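You operate a simulated robot arm through the tools that you are given. There is no shell and no other tool.

Carry out the task below with a simulated robot arm. There is one attempt and no reset: what you move stays moved.

TASK
Close the blue post: put bolt and washer away and switch off.
Fine: brown bolt in the empty tray hole, washer on its peg; clear the FULL count while it is on.

It is judged by the outcome, as a careful person would: the job done as asked, and still so three seconds after it is handed in. It fails if anything else is knocked over, pushed out of place, dropped, spilled or broken.

THE ROBOT
A 7-joint arm with a two-finger parallel gripper, fixed in place. Base frame: the origin is at the foot of the arm, x ahead of it, y to its left, z up. Units: m, degrees, N and s.
Its first joint turns from -132.0 to 132.0 degrees. Payload 3.91 kg.
The TCP is the grasp point between the finger pads, 0.03 m short of the fingertips. In the tool frame z runs along the fingers and y along their closing line. The gripper opens to 0.11 m. The fingers are 0.02 m wide and 0.01 m thick; the gripper's body (0.048 by 0.112 m) begins 0.055 m behind the TCP.
Orientation is told as [roll, pitch, yaw] about the base's x, y, z axes, in that order, counted from this pose: with the fingers straight down and closing along the base's y, the tool's x points along the base's -x, its y along +y and its z along -z.

THE INTERFACE
- The arm moves only by the tool send_rows. Its argument "increments" is a list of rows, each a list of 3 entries, a list of its own where there are three numbers: the shift along the tool's x, y, z in m, then the turn, a rotation vector about the tool's x, y, z in degrees, then the finger opening in m, from 0 to 0.11. In form: [[[tx, ty, tz], [rx, ry, rz], hand], ...]. A call has 1 to 20 rows; each row shifts and turns the commanded pose from where the row before left it, along the tool's axes as they then stand. A row lasts 0.2 s, in which the tool goes at most 0.05 m and 8.6 degrees; a call with a longer step from one row to the next is refused whole, and so is a gripper value outside its range. A pose out of reach is approached as far as the arm can. The call stops where the force on the tool passes 40 N (or 10 N more than at its start, if that is more) or the arm is blocked; 0.2 s more then pass. The fingers move at their own pace (about 0.108 m/s each) and stop on an object; they squeeze with about 27 N. The grip force told is the motor's: it shows also when the fingers shut on nothing. Time passes only in rows, and 0.2 s behind the last, so rows that do not move let the fingers close. It gives the time, the measured TCP pose, the force on the tool (base axes), the opening and the grip force at its end, in the units of the frame above (readings bear some noise), with the torque about the TCP (base axes, N m) and any sound that the robot's microphone picked up, and new pictures: "views" is both (left out), scene, wrist or none.
- Cameras (640 x 400 px; columns grow to the right, rows downward): "scene" is fixed at [0.2214, 0.4998, 1.4805]; the picture's right is [-0.36, -0.93, 0.00], its down [-0.33, 0.13, -0.93] and it looks along [0.87, -0.34, -0.36] (base axes); focal length 322 px, centre (320, 200). "wrist" rides on the gripper at [0.072, 0.017, -0.103] in the tool frame; the picture's right is [-0.23, 0.97, 0.00], its down [-0.76, -0.18, -0.62] and it looks along [-0.61, -0.14, 0.78] (tool axes); focal length 222 px, centre (320, 200). There is no depth. A picture from a camera that has moved, and an enlarged one, comes with that camera's place and axes in the base frame and with its lens.
- enlarge(camera, box): a new picture of the part [left, top, right, bottom] of that camera's present view, enlarged. It takes no simulated time.
- sign_off(): hands the job in; it is judged then, once.

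Places have to be worked out from the pictures, the camera data and where the tool is seen. Open the gripper and draw the arm clear of the work before you hand the job in, unless the task says otherwise.

The tools are called after ">>>" by a JSON object that holds its "method" and its "body". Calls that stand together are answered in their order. send_rows: Moves the arm, as the interface text tells. Its arguments: {"type":"object","properties":{"increments":{"type":"array"},"views":{"type":"string","enum":["both","scene","wrist","none"]}},"required":["increments"]} The other tools are called the same way: enlarge (camera, box) takes an enlarged picture of a part of a camera's view; sign_off () hands the job in.

At the start:

```text
clock: 0.0
tool_pos: [0.5152, 0.1907, 1.36]
tcp_rot: [0.0, 0.1, 0.0]
wrist_force: [-0.9, 0.3, 0.5]
ft_torque: [0.0, -0.02, 0.02]
grip_width: 0.1099
finger_force: 0.2
```

scene: 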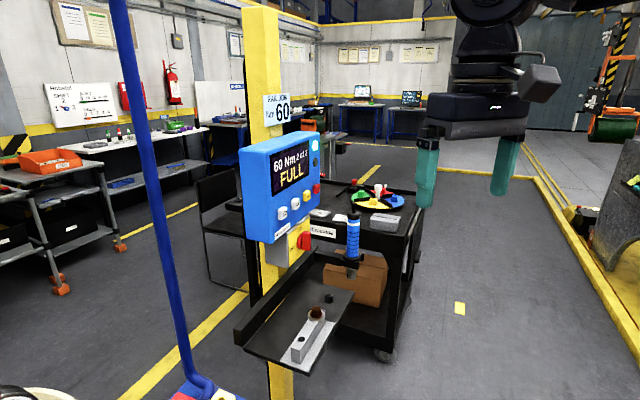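
wrist: 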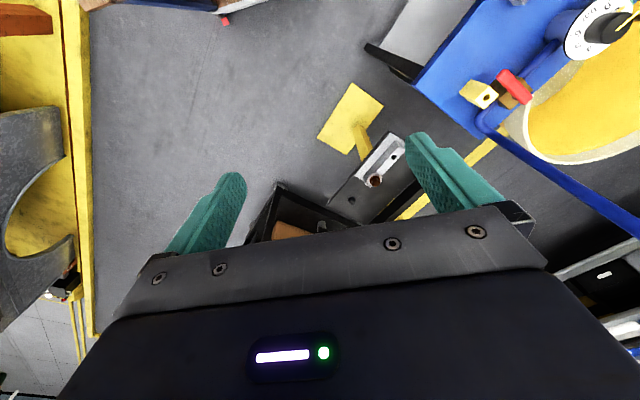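

I start by looking closely at the blue post and its shelf before moving anything.

>>> {"method": "enlarge", "body": {"camera": "scene", "box": [220, 80, 380, 260]}}

>>> {"method": "enlarge", "body": {"camera": "scene", "box": [220, 220, 400, 400]}}

>>> {"method": "enlarge", "body": {"camera": "wrist", "box": [240, 60, 500, 260]}}

```text
2.22 times, centred on (300, 170) of scene
camera zoom: at [0.2214, 0.4998, 1.4805], right [-0.36, -0.93, 0.0], down [-0.33, 0.13, -0.93], along [0.87, -0.34, -0.36], focal length 716 px, centre (364, 267)
```

zoom: 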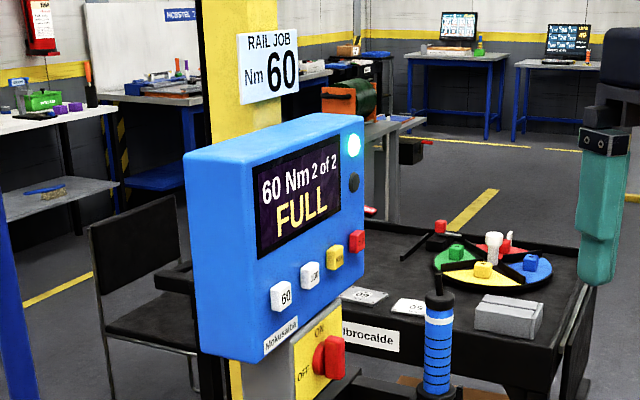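

```text
2.22 times, centred on (310, 310) of scene
camera zoom: at [0.2214, 0.4998, 1.4805], right [-0.36, -0.93, 0.0], down [-0.33, 0.13, -0.93], along [0.87, -0.34, -0.36], focal length 716 px, centre (342, -44)
```

zoom: 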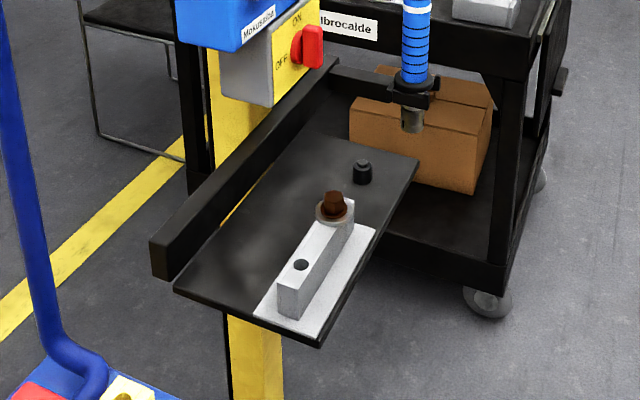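

```text
2.00 times, centred on (370, 160) of wrist
camera zoom: at [0.4433, 0.2071, 1.4644], right [0.23, 0.97, 0.0], down [0.76, -0.18, 0.62], along [0.61, -0.14, -0.78], focal length 444 px, centre (220, 280)
```

zoom: 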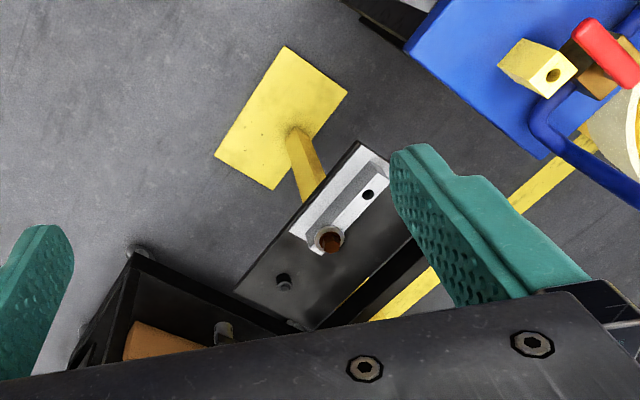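

I look closer at the cart top, the switch and the bolt/washer block.

>>> {"method": "enlarge", "body": {"camera": "scene", "box": [310, 170, 410, 235]}}

>>> {"method": "enlarge", "body": {"camera": "scene", "box": [270, 275, 350, 375]}}

>>> {"method": "enlarge", "body": {"camera": "scene", "box": [235, 130, 325, 260]}}

>>> {"method": "enlarge", "body": {"camera": "wrist", "box": [320, 120, 420, 220]}}

```text
6.15 times, centred on (360, 202) of scene
camera zoom: at [0.2214, 0.4998, 1.4805], right [-0.36, -0.93, 0.0], down [-0.33, 0.13, -0.93], along [0.87, -0.34, -0.36], focal length 1984 px, centre (74, 185)
```

zoom: 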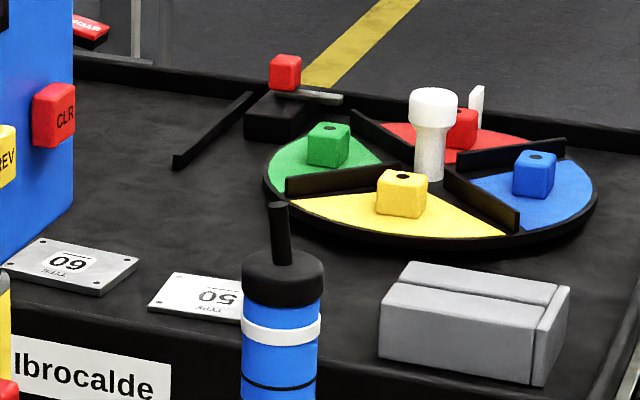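

```text
4.00 times, centred on (310, 325) of scene
camera zoom: at [0.2214, 0.4998, 1.4805], right [-0.36, -0.93, 0.0], down [-0.33, 0.13, -0.93], along [0.87, -0.34, -0.36], focal length 1290 px, centre (360, -300)
```

zoom: 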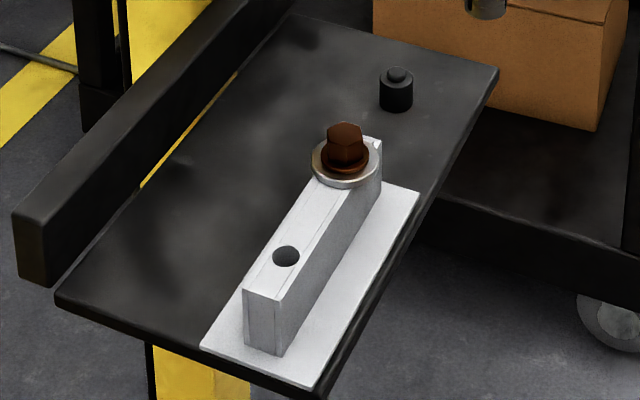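

```text
3.08 times, centred on (280, 195) of scene
camera zoom: at [0.2214, 0.4998, 1.4805], right [-0.36, -0.93, 0.0], down [-0.33, 0.13, -0.93], along [0.87, -0.34, -0.36], focal length 992 px, centre (443, 215)
```

zoom: 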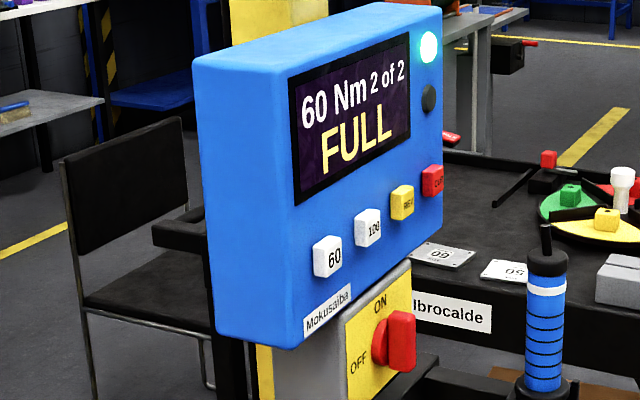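

```text
4.00 times, centred on (370, 170) of wrist
camera zoom: at [0.4433, 0.2071, 1.4644], right [0.23, 0.97, 0.0], down [0.76, -0.18, 0.62], along [0.61, -0.14, -0.78], focal length 888 px, centre (120, 320)
```

zoom: 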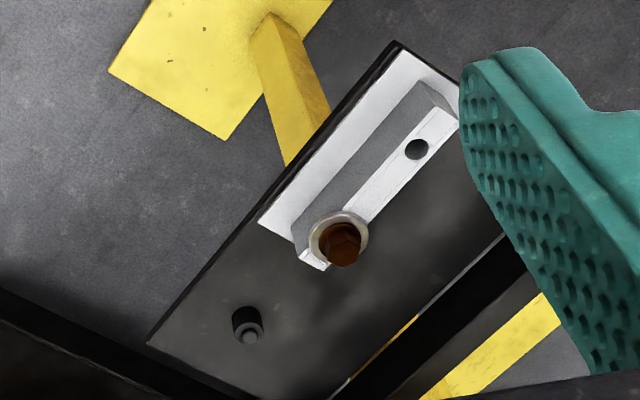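

The bolt sits with its washer in a silver block on the shelf; I estimate the head at about (0.81, 0.28, 0.95). I still need to identify the "tray" with an empty hole, so I check the remaining corners of the views.

>>> {"method": "enlarge", "body": {"camera": "scene", "box": [140, 340, 300, 400]}}

>>> {"method": "enlarge", "body": {"camera": "wrist", "box": [440, 0, 640, 160]}}

>>> {"method": "enlarge", "body": {"camera": "scene", "box": [0, 100, 220, 260]}}

>>> {"method": "enlarge", "body": {"camera": "scene", "box": [560, 80, 640, 320]}}

```text
4.00 times, centred on (220, 370) of scene
camera zoom: at [0.2214, 0.4998, 1.4805], right [-0.36, -0.93, 0.0], down [-0.33, 0.13, -0.93], along [0.87, -0.34, -0.36], focal length 1290 px, centre (720, -480)
```

zoom: 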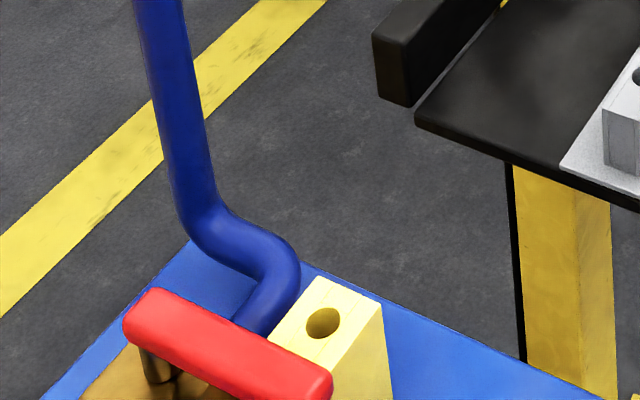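

```text
2.50 times, centred on (540, 80) of wrist
camera zoom: at [0.4433, 0.2071, 1.4644], right [0.23, 0.97, 0.0], down [0.76, -0.18, 0.62], along [0.61, -0.14, -0.78], focal length 555 px, centre (-230, 500)
```

zoom: 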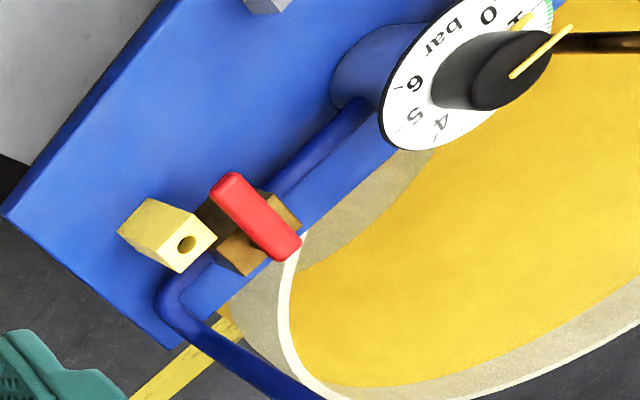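

```text
2.50 times, centred on (110, 180) of scene
camera zoom: at [0.2214, 0.4998, 1.4805], right [-0.36, -0.93, 0.0], down [-0.33, 0.13, -0.93], along [0.87, -0.34, -0.36], focal length 806 px, centre (845, 250)
```

zoom: 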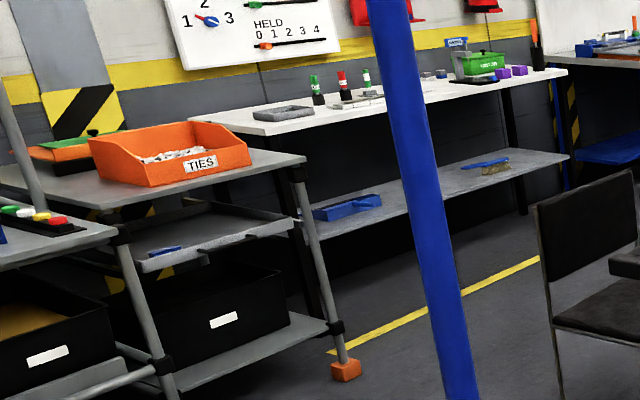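

```text
1.67 times, centred on (600, 200) of scene
camera zoom: at [0.2214, 0.4998, 1.4805], right [-0.36, -0.93, 0.0], down [-0.33, 0.13, -0.93], along [0.87, -0.34, -0.36], focal length 537 px, centre (-147, 200)
```

zoom: 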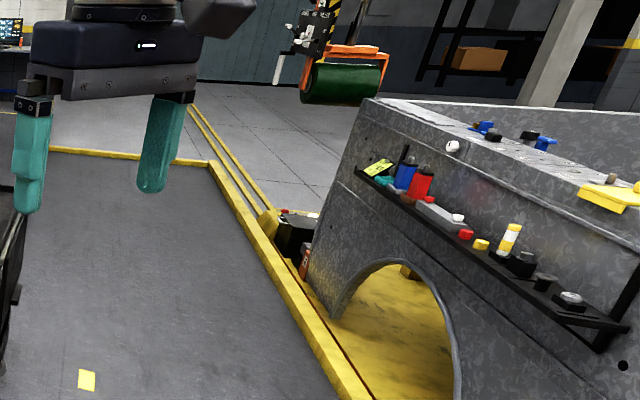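

The only candidates on the post are the silver two-hole block and the black peg on the shelf. I'll bring the wrist camera closer over the shelf (staying well above it) to see it properly before touching anything.

>>> {"method": "send_rows", "body": {"increments": [[[-0.017, 0.018, 0.032], [0, 0, 0], 0.11], [[-0.017, 0.018, 0.032], [0, 0, 0], 0.11], [[-0.017, 0.018, 0.032], [0, 0, 0], 0.11], [[-0.017, 0.018, 0.032], [0, 0, 0], 0.11], [[-0.017, 0.018, 0.032], [0, 0, 0], 0.11]], "views": "both"}}

```text
clock: 1.2
tool_pos: [0.601, 0.2786, 1.1996]
tcp_rot: [0.0, -0.1, 0.0]
wrist_force: [-0.3, 0.1, 0.9]
ft_torque: [0.02, -0.03, 0.01]
grip_width: 0.1097
finger_force: 0.0
camera wrist: at [0.5284, 0.2962, 1.304], right [0.23, 0.97, 0.0], down [0.76, -0.18, 0.62], along [0.61, -0.14, -0.78], focal length 222 px, centre (320, 200)
```

scene: 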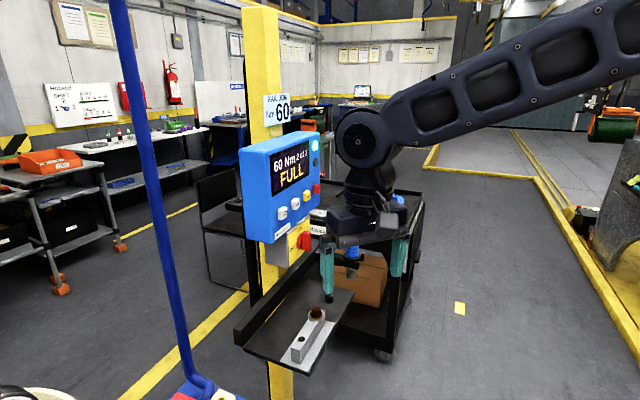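
wrist: 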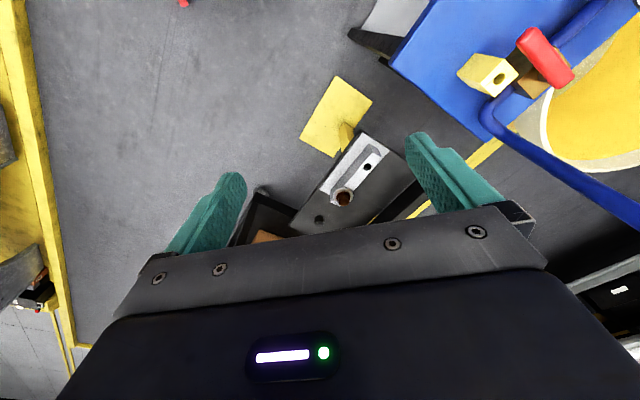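

Bolt head re-triangulated at about (0.813, 0.279, 0.946), consistent with before. I zoom in on the shelf for detail.

>>> {"method": "enlarge", "body": {"camera": "wrist", "box": [280, 120, 430, 240]}}

>>> {"method": "enlarge", "body": {"camera": "wrist", "box": [300, 140, 400, 230]}}

```text
3.33 times, centred on (355, 180) of wrist
camera zoom: at [0.5284, 0.2962, 1.304], right [0.23, 0.97, 0.0], down [0.76, -0.18, 0.62], along [0.61, -0.14, -0.78], focal length 740 px, centre (203, 267)
```

zoom: 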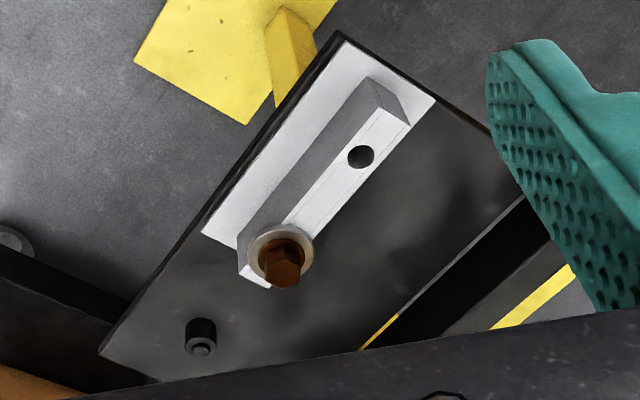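

```text
4.44 times, centred on (350, 185) of wrist
camera zoom: at [0.5284, 0.2962, 1.304], right [0.23, 0.97, 0.0], down [0.76, -0.18, 0.62], along [0.61, -0.14, -0.78], focal length 987 px, centre (187, 267)
```

zoom: 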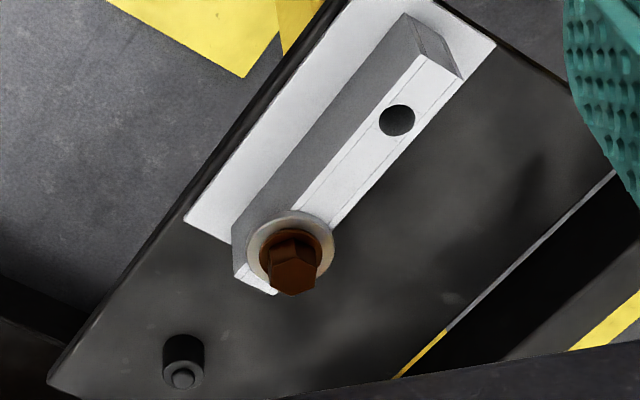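

The block, bolt and peg are clear, but the panel needs a better look. I tilt the wrist upward by 45° in place so its camera looks horizontally at the panel and switch.

>>> {"method": "send_rows", "body": {"increments": [[[0, 0, 0], [0, -7.5, 0], 0.11], [[0, 0, 0], [0, -7.5, 0], 0.11], [[0, 0, 0], [0, -7.5, 0], 0.11], [[0, 0, 0], [0, -7.5, 0], 0.11], [[0, 0, 0], [0, -7.5, 0], 0.11], [[0, 0, 0], [0, -7.5, 0], 0.11]], "views": "both"}}

```text
clock: 2.6
tool_pos: [0.5996, 0.2804, 1.2006]
tcp_rot: [0.0, -45.1, 0.1]
wrist_force: [0.5, -0.3, -0.4]
ft_torque: [0.0, 0.03, 0.01]
grip_width: 0.11
finger_force: 0.2
camera wrist: at [0.4759, 0.2971, 1.2229], right [0.16, 0.97, 0.16], down [0.1, -0.18, 0.98], along [0.98, -0.14, -0.12], focal length 222 px, centre (320, 200)
```

scene: 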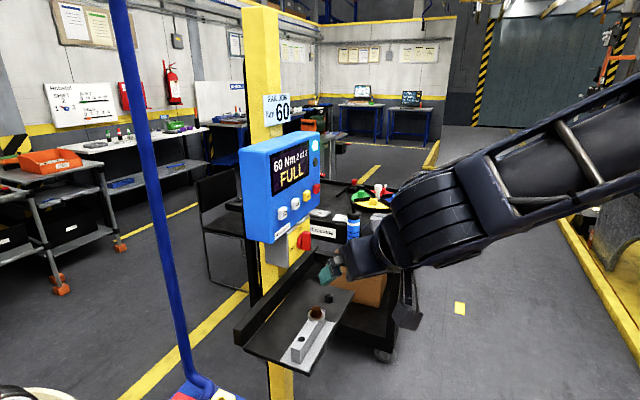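
wrist: 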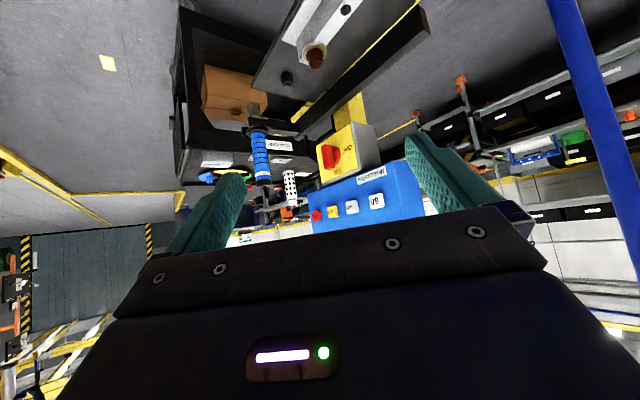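

>>> {"method": "enlarge", "body": {"camera": "wrist", "box": [220, 90, 440, 240]}}

>>> {"method": "enlarge", "body": {"camera": "wrist", "box": [220, 0, 440, 130]}}

>>> {"method": "enlarge", "body": {"camera": "wrist", "box": [240, 120, 310, 220]}}

```text
2.67 times, centred on (330, 165) of wrist
camera zoom: at [0.4759, 0.2971, 1.2229], right [0.16, 0.97, 0.16], down [0.1, -0.18, 0.98], along [0.98, -0.14, -0.12], focal length 592 px, centre (293, 293)
```

zoom: 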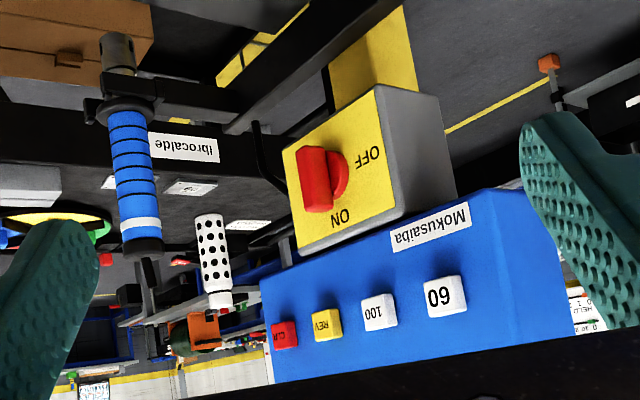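

```text
2.91 times, centred on (330, 65) of wrist
camera zoom: at [0.4759, 0.2971, 1.2229], right [0.16, 0.97, 0.16], down [0.1, -0.18, 0.98], along [0.98, -0.14, -0.12], focal length 646 px, centre (291, 593)
```

zoom: 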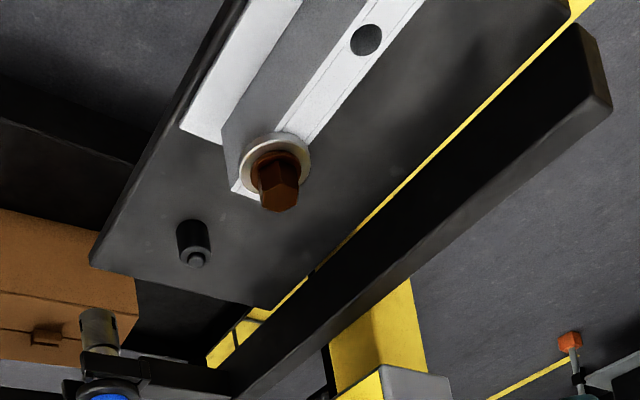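

```text
4.00 times, centred on (275, 170) of wrist
camera zoom: at [0.4759, 0.2971, 1.2229], right [0.16, 0.97, 0.16], down [0.1, -0.18, 0.98], along [0.98, -0.14, -0.12], focal length 888 px, centre (500, 320)
```

zoom: 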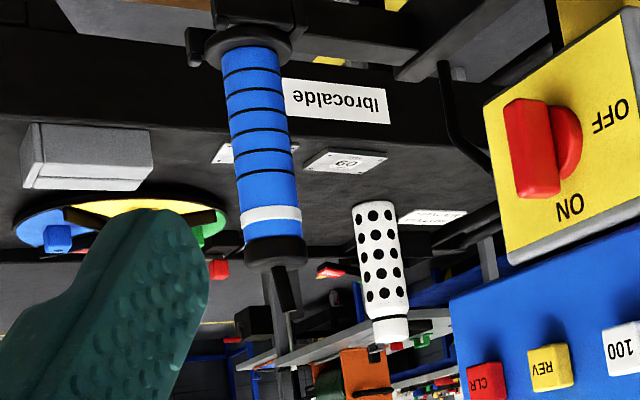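

>>> {"method": "enlarge", "body": {"camera": "scene", "box": [285, 295, 345, 330]}}

>>> {"method": "enlarge", "body": {"camera": "scene", "box": [240, 310, 310, 360]}}

>>> {"method": "enlarge", "body": {"camera": "scene", "box": [240, 270, 340, 340]}}

>>> {"method": "enlarge", "body": {"camera": "wrist", "box": [320, 0, 420, 60]}}

```text
10.67 times, centred on (315, 312) of scene
camera zoom: at [0.2214, 0.4998, 1.4805], right [-0.36, -0.93, 0.0], down [-0.33, 0.13, -0.93], along [0.87, -0.34, -0.36], focal length 3439 px, centre (373, -1000)
```

zoom: 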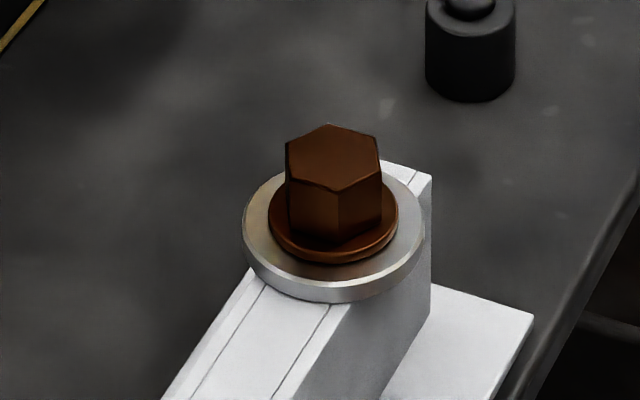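

```text
8.00 times, centred on (275, 335) of scene
camera zoom: at [0.2214, 0.4998, 1.4805], right [-0.36, -0.93, 0.0], down [-0.33, 0.13, -0.93], along [0.87, -0.34, -0.36], focal length 2579 px, centre (680, -880)
```

zoom: 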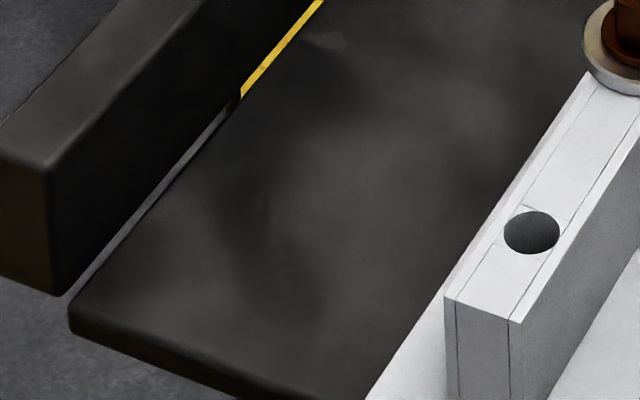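

```text
5.71 times, centred on (290, 305) of scene
camera zoom: at [0.2214, 0.4998, 1.4805], right [-0.36, -0.93, 0.0], down [-0.33, 0.13, -0.93], along [0.87, -0.34, -0.36], focal length 1842 px, centre (491, -400)
```

zoom: 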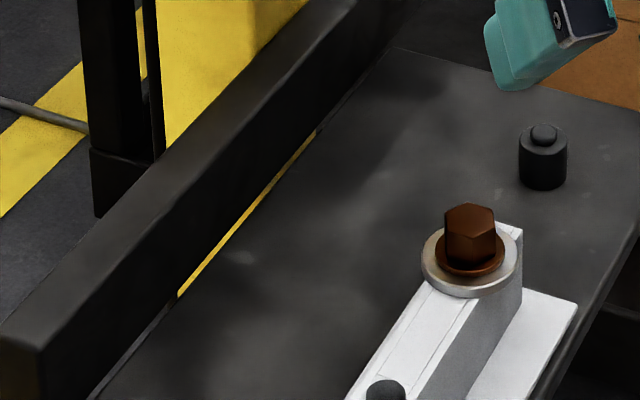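

```text
6.40 times, centred on (370, 30) of wrist
camera zoom: at [0.4759, 0.2971, 1.2229], right [0.16, 0.97, 0.16], down [0.1, -0.18, 0.98], along [0.98, -0.14, -0.12], focal length 1422 px, centre (0, 1288)
```

zoom: 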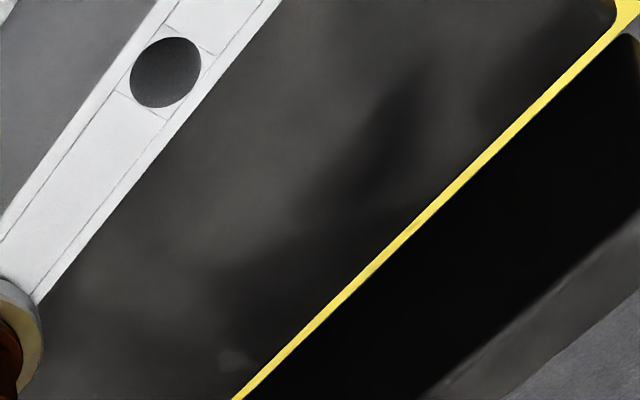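

The panel is clearly visible: CLR (red), REV, 100, 60 buttons and a red rotary switch showing ON/OFF. I can't yet see a separate tray, so I scan the surroundings by yawing the wrist to the right.

>>> {"method": "send_rows", "body": {"increments": [[[0, 0, 0], [5.66, 2, 5.66], 0.11], [[0, 0, 0], [5.66, 2, 5.66], 0.11], [[0, 0, 0], [5.66, 2, 5.66], 0.11], [[0, 0, 0], [5.66, 2, 5.66], 0.11], [[0, 0, 0], [5.66, 2, 5.66], 0.11], [[0, 0, 0], [5.66, 2, 5.66], 0.11]], "views": "wrist"}}

```text
clock: 4.0
tool_pos: [0.5995, 0.281, 1.1995]
tcp_rot: [-5.6, -34.3, -44.7]
wrist_force: [0.2, -0.1, -0.3]
ft_torque: [0.06, -0.02, -0.02]
grip_width: 0.11
finger_force: 0.0
camera wrist: at [0.536, 0.382, 1.2445], right [0.85, 0.52, 0.05], down [0.11, -0.27, 0.96], along [0.51, -0.81, -0.29], focal length 222 px, centre (320, 200)
```

wrist: 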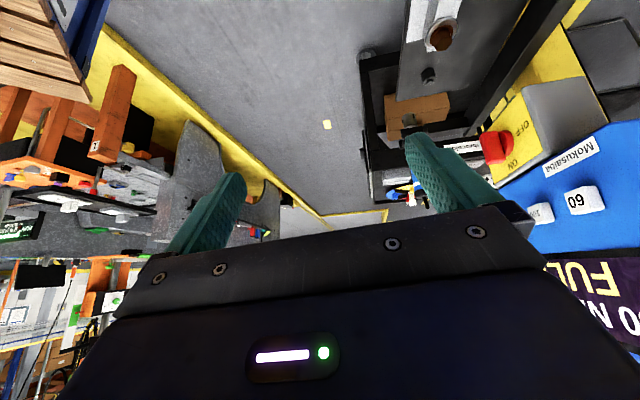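

From two wrist views I place the "60" button at about (0.860, 0.337, 1.195), CLR at about (0.98, 0.21, 1.20), and the red switch at about (0.92, 0.267, 1.085); the panel faces back along (-0.72,-0.69). No other tray on the right; I swing the wrist camera back and to the left to check there.

>>> {"method": "send_rows", "body": {"increments": [[[0, 0, 0], [-5.66, -2, -5.66], 0.11], [[0, 0, 0], [-5.66, -2, -5.66], 0.11], [[0, 0, 0], [-5.66, -2, -5.66], 0.11], [[0, 0, 0], [-5.66, -2, -5.66], 0.11], [[0, 0, 0], [-5.66, -2, -5.66], 0.11], [[0, 0, 0], [-5.66, -2, -5.66], 0.11], [[0, 0, 0], [-5.66, 2, -5.66], 0.11], [[0, 0, 0], [-5.66, 2, -5.66], 0.11], [[0, 0, 0], [-5.66, 2, -5.66], 0.11], [[0, 0, 0], [-5.66, 2, -5.66], 0.11], [[0, 0, 0], [-5.66, 2, -5.66], 0.11]], "views": "wrist"}}

```text
clock: 6.4
tool_pos: [0.6, 0.2793, 1.2015]
tcp_rot: [4.2, -35.8, 37.4]
wrist_force: [-0.5, -0.4, 0.6]
ft_torque: [0.0, -0.05, -0.02]
grip_width: 0.1097
finger_force: 0.0
camera wrist: at [0.5001, 0.2148, 1.2443], right [-0.48, 0.86, 0.19], down [0.34, -0.02, 0.94], along [0.81, 0.51, -0.29], focal length 222 px, centre (320, 200)
```

wrist: 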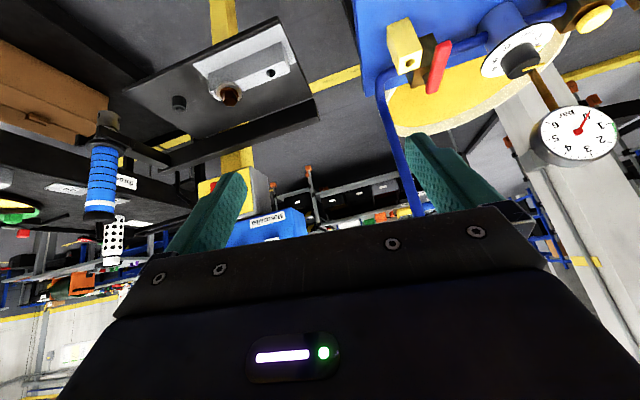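

>>> {"method": "enlarge", "body": {"camera": "wrist", "box": [120, 10, 330, 150]}}

>>> {"method": "enlarge", "body": {"camera": "wrist", "box": [0, 100, 230, 300]}}

>>> {"method": "enlarge", "body": {"camera": "wrist", "box": [340, 0, 640, 160]}}

```text
2.86 times, centred on (225, 80) of wrist
camera zoom: at [0.5001, 0.2148, 1.2443], right [-0.48, 0.86, 0.19], down [0.34, -0.02, 0.94], along [0.81, 0.51, -0.29], focal length 635 px, centre (591, 543)
```

zoom: 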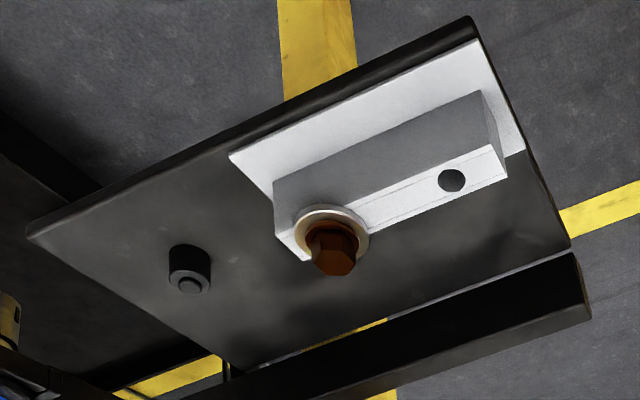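

```text
2.00 times, centred on (115, 200) of wrist
camera zoom: at [0.5001, 0.2148, 1.2443], right [-0.48, 0.86, 0.19], down [0.34, -0.02, 0.94], along [0.81, 0.51, -0.29], focal length 444 px, centre (730, 200)
```

zoom: 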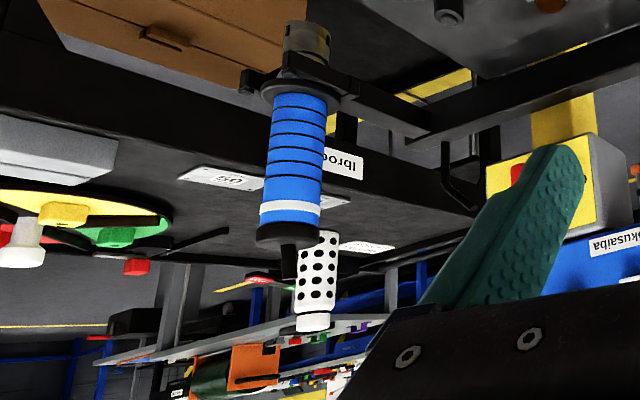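

```text
2.13 times, centred on (490, 80) of wrist
camera zoom: at [0.5001, 0.2148, 1.2443], right [-0.48, 0.86, 0.19], down [0.34, -0.02, 0.94], along [0.81, 0.51, -0.29], focal length 474 px, centre (-43, 456)
```

zoom: 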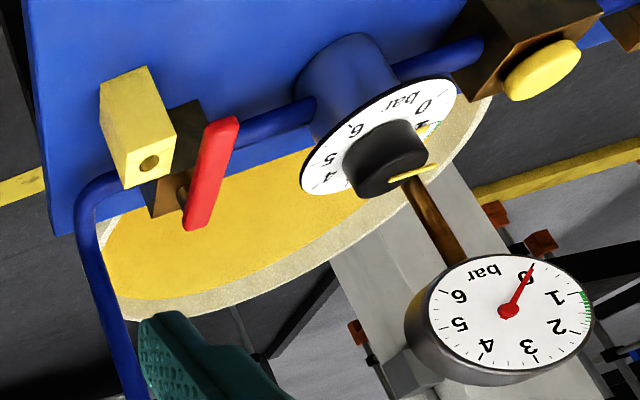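

The block's second hole is the only hole I've found so far. Before deciding, I restore the wrist heading and survey further to the robot's right from a safe height to be sure there is no other bolt tray in reach.

>>> {"method": "send_rows", "body": {"increments": [[[0, 0, 0], [5.66, -2, 5.66], 0.11], [[0, 0, 0], [5.66, -2, 5.66], 0.11], [[0, 0, 0], [5.66, -2, 5.66], 0.11], [[0, 0, 0], [5.66, -2, 5.66], 0.11], [[0, 0, 0], [5.66, -2, 5.66], 0.11], [[-0.01, -0.04, -0.01], [0, 3, 0], 0.11], [[-0.01, -0.04, -0.01], [0, 3, 0], 0.11], [[-0.01, -0.04, -0.01], [0, 3, 0], 0.11], [[-0.01, -0.04, -0.01], [0, 3, 0], 0.11], [[-0.01, -0.04, -0.01], [0, 3, 0], 0.11], [[0, -0.045, 0], [0, 0, 0], 0.11], [[0, -0.045, 0], [0, 0, 0], 0.11], [[0, -0.045, 0], [0, 0, 0], 0.11], [[0, -0.045, 0], [0, 0, 0], 0.11], [[0, -0.045, 0], [0, 0, 0], 0.11], [[0, -0.045, 0], [0, 0, 0], 0.11]], "views": "both"}}

```text
clock: 9.8
tool_pos: [0.6077, -0.1889, 1.2696]
tcp_rot: [0.1, -30.0, -0.1]
wrist_force: [0.0, 0.4, 0.0]
ft_torque: [0.0, 0.0, -0.04]
grip_width: 0.1099
finger_force: 0.1
camera wrist: at [0.494, -0.1721, 1.3245], right [0.2, 0.97, 0.11], down [0.35, -0.18, 0.92], along [0.92, -0.14, -0.37], focal length 222 px, centre (320, 200)
```

scene: 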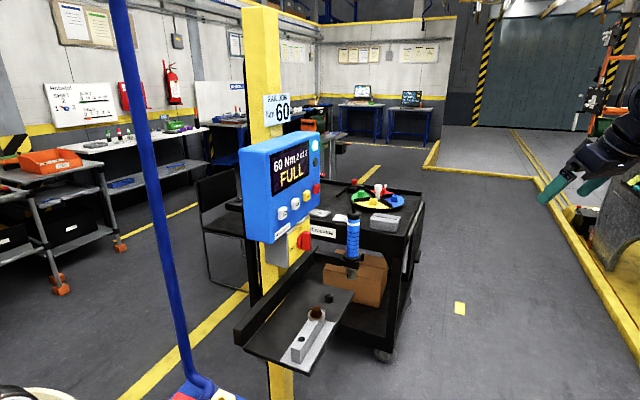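
wrist: 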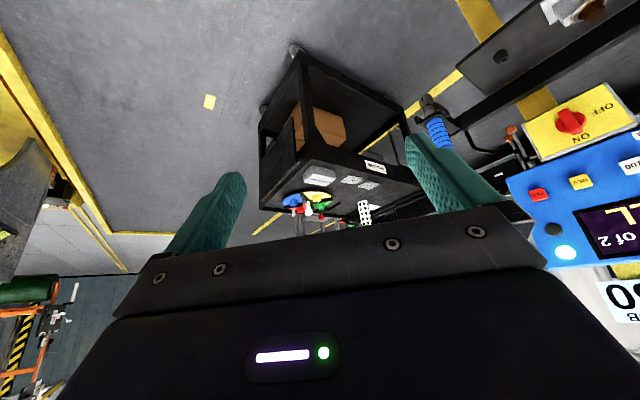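

Nothing resembling a bolt tray straight ahead. I yaw the camera further to the right to check that side.

>>> {"method": "send_rows", "body": {"increments": [[[0, 0, 0], [4, 0, 6.93], 0.11], [[0, 0, 0], [4, 0, 6.93], 0.11], [[0, 0, 0], [4, 0, 6.93], 0.11], [[0, 0, 0], [4, 0, 6.93], 0.11], [[0, 0, 0], [4, 0, 6.93], 0.11], [[0, 0, 0], [4, 0, 6.93], 0.11], [[0, 0, 0], [4, 0, 6.93], 0.11]], "views": "wrist"}}

```text
clock: 11.4
tool_pos: [0.6081, -0.1892, 1.2705]
tcp_rot: [0.0, -30.1, -56.2]
wrist_force: [-0.2, 0.0, -0.2]
ft_torque: [0.0, -0.01, -0.02]
grip_width: 0.1099
finger_force: 0.1
camera wrist: at [0.5586, -0.0853, 1.3247], right [0.92, 0.38, 0.11], down [0.05, -0.39, 0.92], along [0.39, -0.84, -0.37], focal length 222 px, centre (320, 200)
```

wrist: 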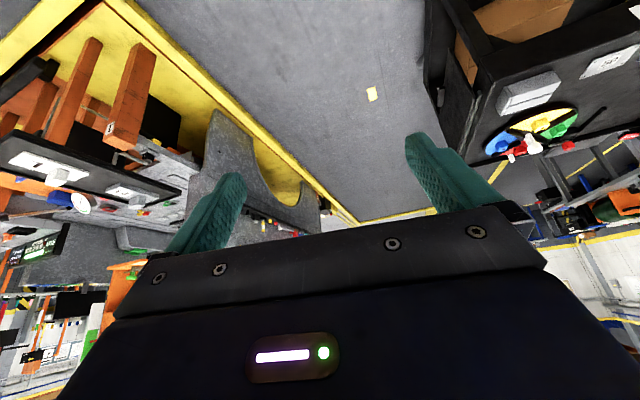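

>>> {"method": "enlarge", "body": {"camera": "wrist", "box": [0, 40, 220, 280]}}

>>> {"method": "enlarge", "body": {"camera": "wrist", "box": [440, 40, 640, 200]}}

>>> {"method": "enlarge", "body": {"camera": "wrist", "box": [190, 100, 330, 240]}}

```text
1.67 times, centred on (110, 160) of wrist
camera zoom: at [0.5586, -0.0853, 1.3247], right [0.92, 0.38, 0.11], down [0.05, -0.39, 0.92], along [0.39, -0.84, -0.37], focal length 370 px, centre (670, 267)
```

zoom: 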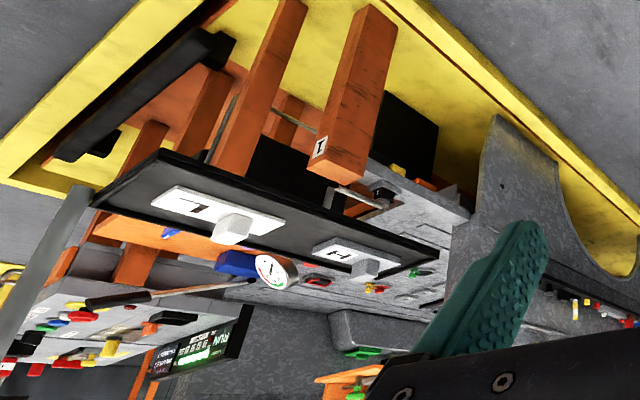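

```text
2.50 times, centred on (540, 120) of wrist
camera zoom: at [0.5586, -0.0853, 1.3247], right [0.92, 0.38, 0.11], down [0.05, -0.39, 0.92], along [0.39, -0.84, -0.37], focal length 555 px, centre (-230, 400)
```

zoom: 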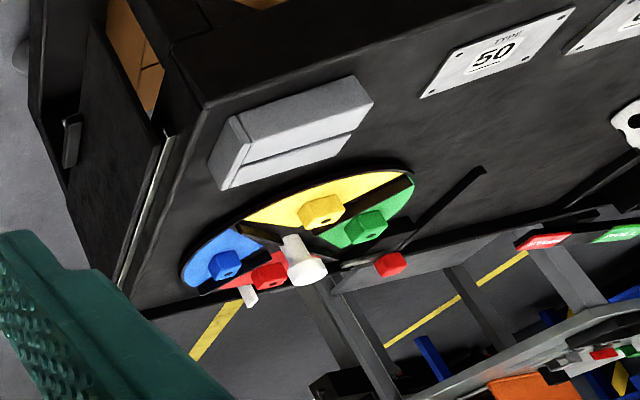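

```text
2.86 times, centred on (260, 170) of wrist
camera zoom: at [0.5586, -0.0853, 1.3247], right [0.92, 0.38, 0.11], down [0.05, -0.39, 0.92], along [0.39, -0.84, -0.37], focal length 635 px, centre (491, 286)
```

zoom: 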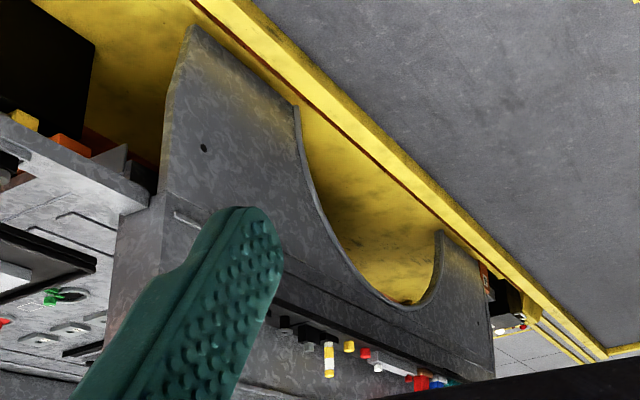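

No bolt tray on this side either; those are other stations. I turn back to face the post squarely (yaw about +44°) to inspect the whole post front from closer.

>>> {"method": "send_rows", "body": {"increments": [[[0, 0, 0], [-3.85, 0, -6.67], 0.11], [[0, 0, 0], [-3.85, 0, -6.67], 0.11], [[0, 0, 0], [-3.85, 0, -6.67], 0.11], [[0, 0, 0], [-3.85, 0, -6.67], 0.11], [[0, 0, 0], [-3.85, 0, -6.67], 0.11], [[0, 0, 0], [-3.85, 0, -6.67], 0.11], [[0, 0, 0], [-3.85, 0, -6.67], 0.11], [[0, 0, 0], [-3.85, 0, -6.67], 0.11], [[0, 0, 0], [-3.85, 0, -6.67], 0.11], [[0, 0, 0], [-3.85, 0, -6.67], 0.11], [[0, 0, 0], [-3.85, 0, -6.67], 0.11], [[0, 0, 0], [-3.85, 0, -6.67], 0.11], [[0, 0, 0], [-3.85, 0, -6.67], 0.11]], "views": "wrist"}}

```text
clock: 14.2
tool_pos: [0.6078, -0.1894, 1.2695]
tcp_rot: [0.1, -30.1, 44.3]
wrist_force: [-0.2, 1.0, 0.8]
ft_torque: [0.02, 0.0, -0.01]
grip_width: 0.11
finger_force: 0.1
camera wrist: at [0.5145, -0.2576, 1.3243], right [-0.54, 0.83, 0.11], down [0.37, 0.12, 0.92], along [0.76, 0.54, -0.37], focal length 222 px, centre (320, 200)
```

wrist: 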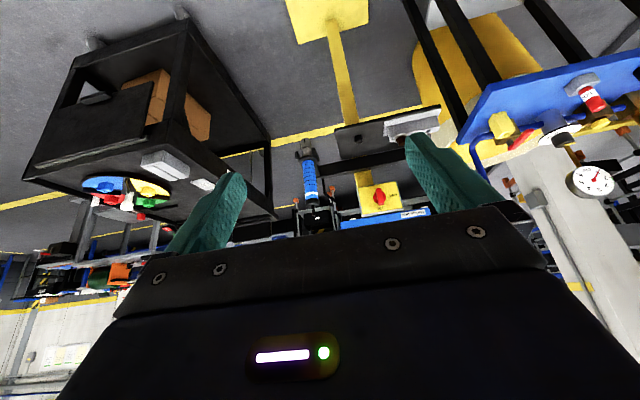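

The post is in front now. I slide in toward it (about 0.33 m sideways, still ~0.2 m in front of the panel) for a close look.

>>> {"method": "send_rows", "body": {"increments": [[[-0.02295, 0.02898, 0.02045], [0, 0, 0], 0.11], [[-0.02295, 0.02898, 0.02045], [0, 0, 0], 0.11], [[-0.02295, 0.02898, 0.02045], [0, 0, 0], 0.11], [[-0.02295, 0.02898, 0.02045], [0, 0, 0], 0.11], [[-0.02295, 0.02898, 0.02045], [0, 0, 0], 0.11], [[-0.02295, 0.02898, 0.02045], [0, 0, 0], 0.11], [[-0.02295, 0.02898, 0.02045], [0, 0, 0], 0.11], [[-0.02295, 0.02898, 0.02045], [0, 2, 0], 0.11], [[0, 0, 0], [0, 8, 0], 0.11]], "views": "both"}}

```text
clock: 16.2
tool_pos: [0.618, 0.1466, 1.2205]
tcp_rot: [0.0, -20.0, 44.1]
wrist_force: [0.0, 0.5, 0.3]
ft_torque: [0.02, -0.04, -0.01]
grip_width: 0.11
finger_force: 0.1
camera wrist: at [0.5334, 0.0852, 1.2946], right [-0.52, 0.85, 0.08], down [0.48, 0.22, 0.85], along [0.7, 0.48, -0.53], focal length 222 px, centre (320, 200)
```

scene: 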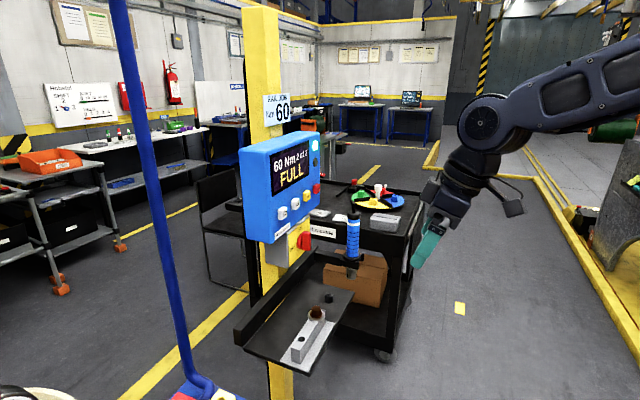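
wrist: 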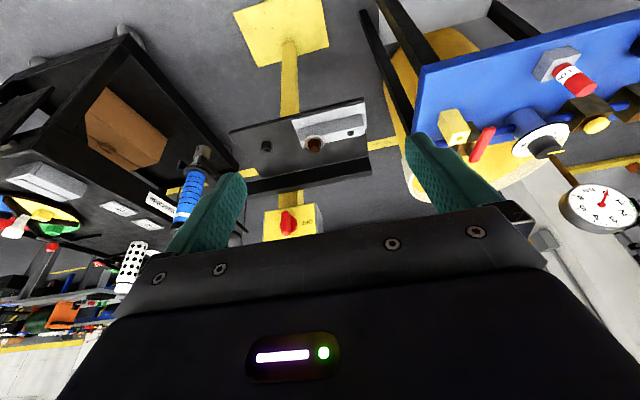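

>>> {"method": "enlarge", "body": {"camera": "wrist", "box": [220, 80, 390, 200]}}

>>> {"method": "enlarge", "body": {"camera": "wrist", "box": [285, 90, 375, 160]}}

>>> {"method": "enlarge", "body": {"camera": "wrist", "box": [220, 110, 300, 160]}}

>>> {"method": "enlarge", "body": {"camera": "wrist", "box": [240, 180, 340, 250]}}

```text
3.33 times, centred on (305, 140) of wrist
camera zoom: at [0.5334, 0.0852, 1.2946], right [-0.52, 0.85, 0.08], down [0.48, 0.22, 0.85], along [0.7, 0.48, -0.53], focal length 740 px, centre (370, 400)
```

zoom: 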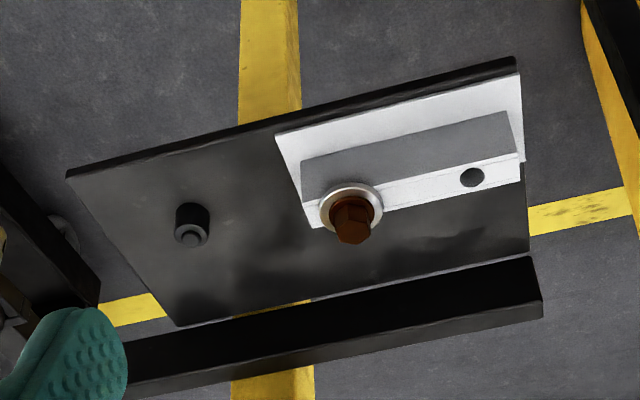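

```text
5.71 times, centred on (330, 125) of wrist
camera zoom: at [0.5334, 0.0852, 1.2946], right [-0.52, 0.85, 0.08], down [0.48, 0.22, 0.85], along [0.7, 0.48, -0.53], focal length 1269 px, centre (263, 629)
```

zoom: 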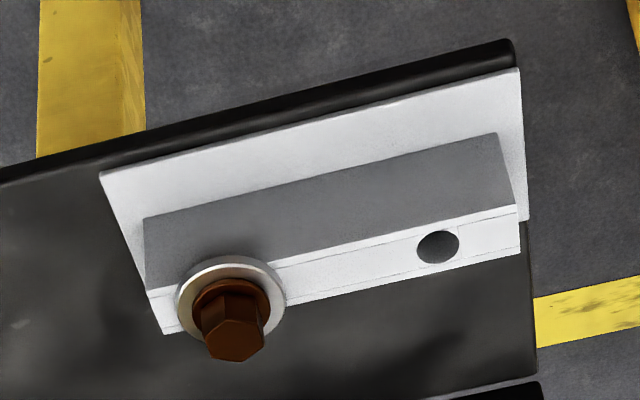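

```text
8.00 times, centred on (260, 135) of wrist
camera zoom: at [0.5334, 0.0852, 1.2946], right [-0.52, 0.85, 0.08], down [0.48, 0.22, 0.85], along [0.7, 0.48, -0.53], focal length 1777 px, centre (800, 720)
```

zoom: 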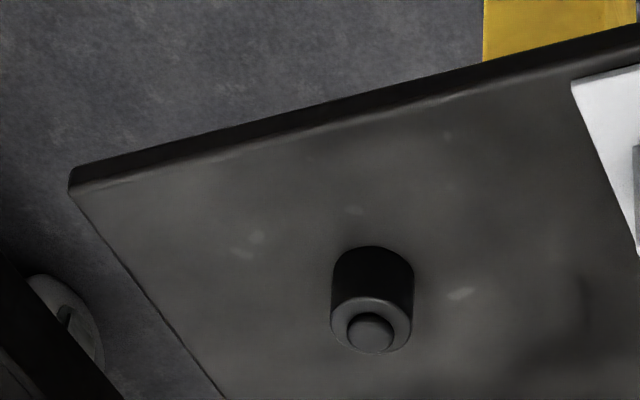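

```text
5.71 times, centred on (290, 215) of wrist
camera zoom: at [0.5334, 0.0852, 1.2946], right [-0.52, 0.85, 0.08], down [0.48, 0.22, 0.85], along [0.7, 0.48, -0.53], focal length 1269 px, centre (491, 114)
```

zoom: 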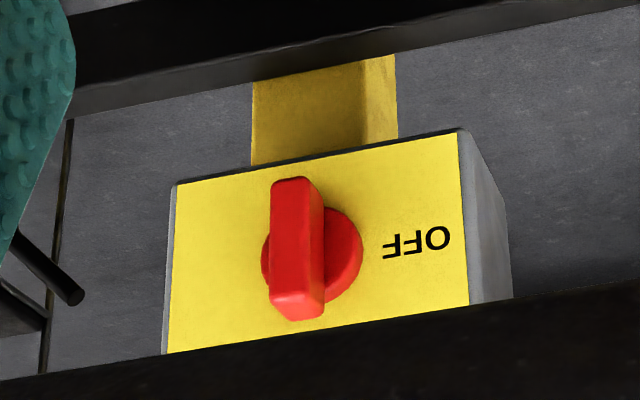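

I now have consistent triangulations: bolt head top centre (0.816, 0.280, 0.958), washer top z≈0.9365 (Ø≈42 mm), empty hole (0.761, 0.335) in a block top at z≈0.933, peg top (0.9125, 0.205, 0.914). I check the wrist's shape in the scene view to judge clearance to the panel, and zoom on the peg.

>>> {"method": "enlarge", "body": {"camera": "scene", "box": [380, 60, 600, 280]}}

>>> {"method": "enlarge", "body": {"camera": "scene", "box": [315, 285, 345, 305]}}

>>> {"method": "enlarge", "body": {"camera": "wrist", "box": [250, 130, 280, 160]}}

>>> {"method": "enlarge", "body": {"camera": "wrist", "box": [290, 120, 340, 160]}}

```text
1.82 times, centred on (490, 170) of scene
camera zoom: at [0.2214, 0.4998, 1.4805], right [-0.36, -0.93, 0.0], down [-0.33, 0.13, -0.93], along [0.87, -0.34, -0.36], focal length 586 px, centre (11, 254)
```

zoom: 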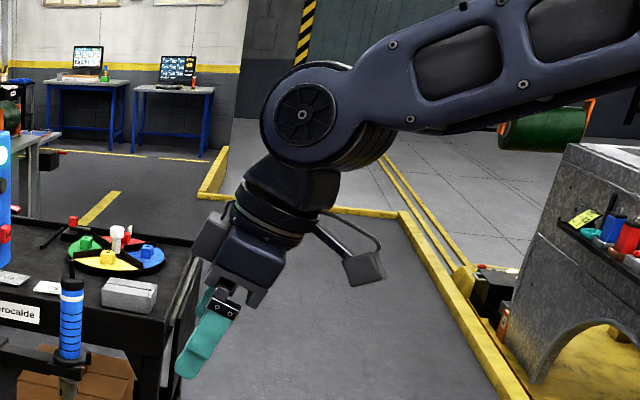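

```text
16.00 times, centred on (330, 295) of scene
camera zoom: at [0.2214, 0.4998, 1.4805], right [-0.36, -0.93, 0.0], down [-0.33, 0.13, -0.93], along [0.87, -0.34, -0.36], focal length 5159 px, centre (160, -1320)
```

zoom: 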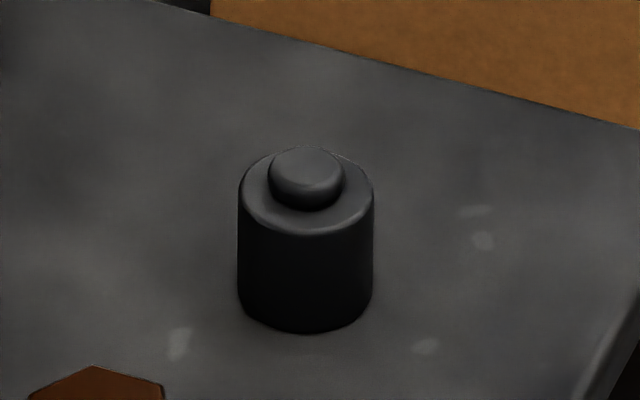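

```text
13.33 times, centred on (265, 145) of wrist
camera zoom: at [0.5334, 0.0852, 1.2946], right [-0.52, 0.85, 0.08], down [0.48, 0.22, 0.85], along [0.7, 0.48, -0.53], focal length 2962 px, centre (1053, 933)
```

zoom: 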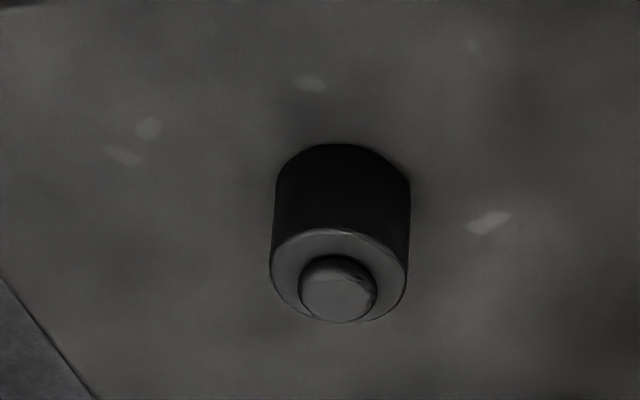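

```text
10.00 times, centred on (315, 140) of wrist
camera zoom: at [0.5334, 0.0852, 1.2946], right [-0.52, 0.85, 0.08], down [0.48, 0.22, 0.85], along [0.7, 0.48, -0.53], focal length 2221 px, centre (370, 800)
```

zoom: 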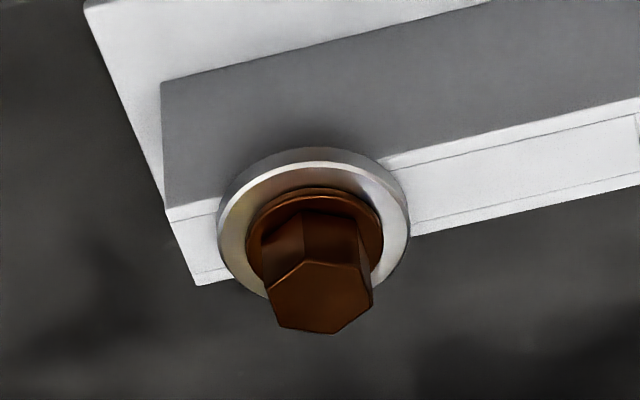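

The peg is a 23 mm body with a 13 mm pin, so the washer will sit on its shoulder. The bolt's hex flats face along the rail direction, so I'll grip the head with the fingers closing along the rail (yaw 45°, tool vertical). I level the tool and move to a point in front of the bolt and above it.

>>> {"method": "send_rows", "body": {"increments": [[[0, 0, 0], [0, 6.67, 0], 0.08], [[0, 0, 0], [0, 6.67, 0], 0.08], [[0, 0, 0], [0, 6.67, 0], 0.08], [[0, 0, 0], [0, 0, -0.9], 0.08], [[-0.0258, -0.0077, 0.0317], [0, 0, 0], 0.08], [[-0.0258, -0.0077, 0.0317], [0, 0, 0], 0.08], [[-0.0258, -0.0077, 0.0317], [0, 0, 0], 0.08], [[-0.0258, -0.0077, 0.0317], [0, 0, 0], 0.07], [[-0.0258, -0.0077, 0.0317], [0, 0, 0], 0.06], [[-0.0258, -0.0077, 0.0317], [0, 0, 0], 0.06]], "views": "both"}}

```text
clock: 18.4
tool_pos: [0.7596, 0.2207, 1.0305]
tcp_rot: [0.0, 0.0, 45.0]
wrist_force: [-0.1, 0.4, 1.6]
ft_torque: [0.0, -0.04, -0.01]
grip_width: 0.0598
finger_force: 0.1
camera wrist: at [0.6971, 0.1825, 1.1343], right [-0.53, 0.85, 0.0], down [0.66, 0.41, 0.62], along [0.53, 0.33, -0.78], focal length 222 px, centre (320, 200)
```

scene: 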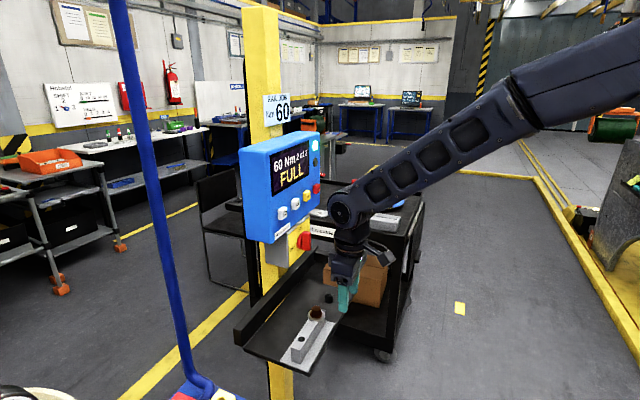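
wrist: 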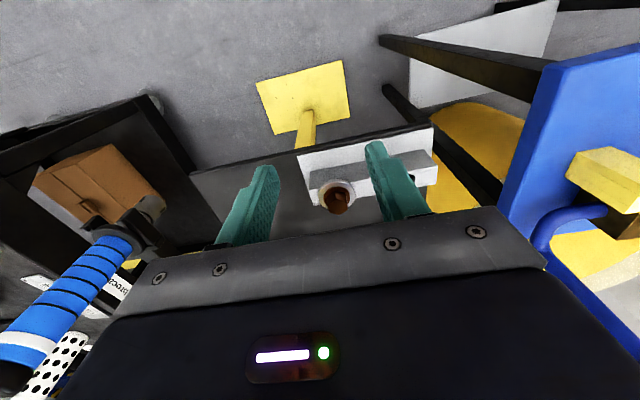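

I zoom in on the bolt from here to refine its position relative to the tool.

>>> {"method": "enlarge", "body": {"camera": "wrist", "box": [270, 150, 400, 230]}}

>>> {"method": "enlarge", "body": {"camera": "scene", "box": [270, 180, 430, 360]}}

```text
4.92 times, centred on (335, 190) of wrist
camera zoom: at [0.6971, 0.1825, 1.1343], right [-0.53, 0.85, 0.0], down [0.66, 0.41, 0.62], along [0.53, 0.33, -0.78], focal length 1094 px, centre (246, 249)
```

zoom: 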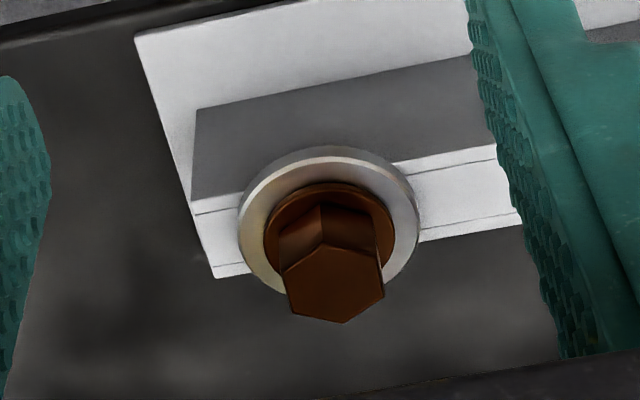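

```text
2.22 times, centred on (350, 270) of scene
camera zoom: at [0.2214, 0.4998, 1.4805], right [-0.36, -0.93, 0.0], down [-0.33, 0.13, -0.93], along [0.87, -0.34, -0.36], focal length 716 px, centre (253, 44)
```

zoom: 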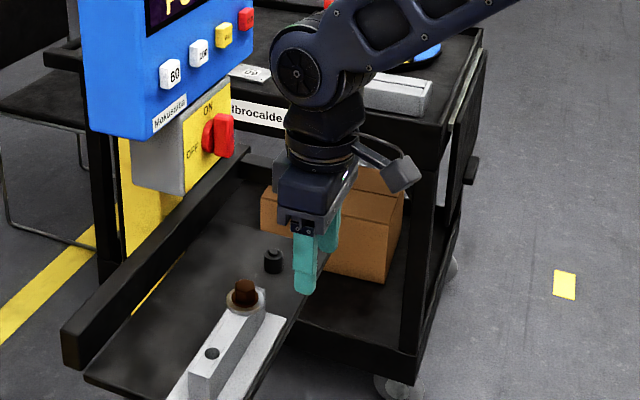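

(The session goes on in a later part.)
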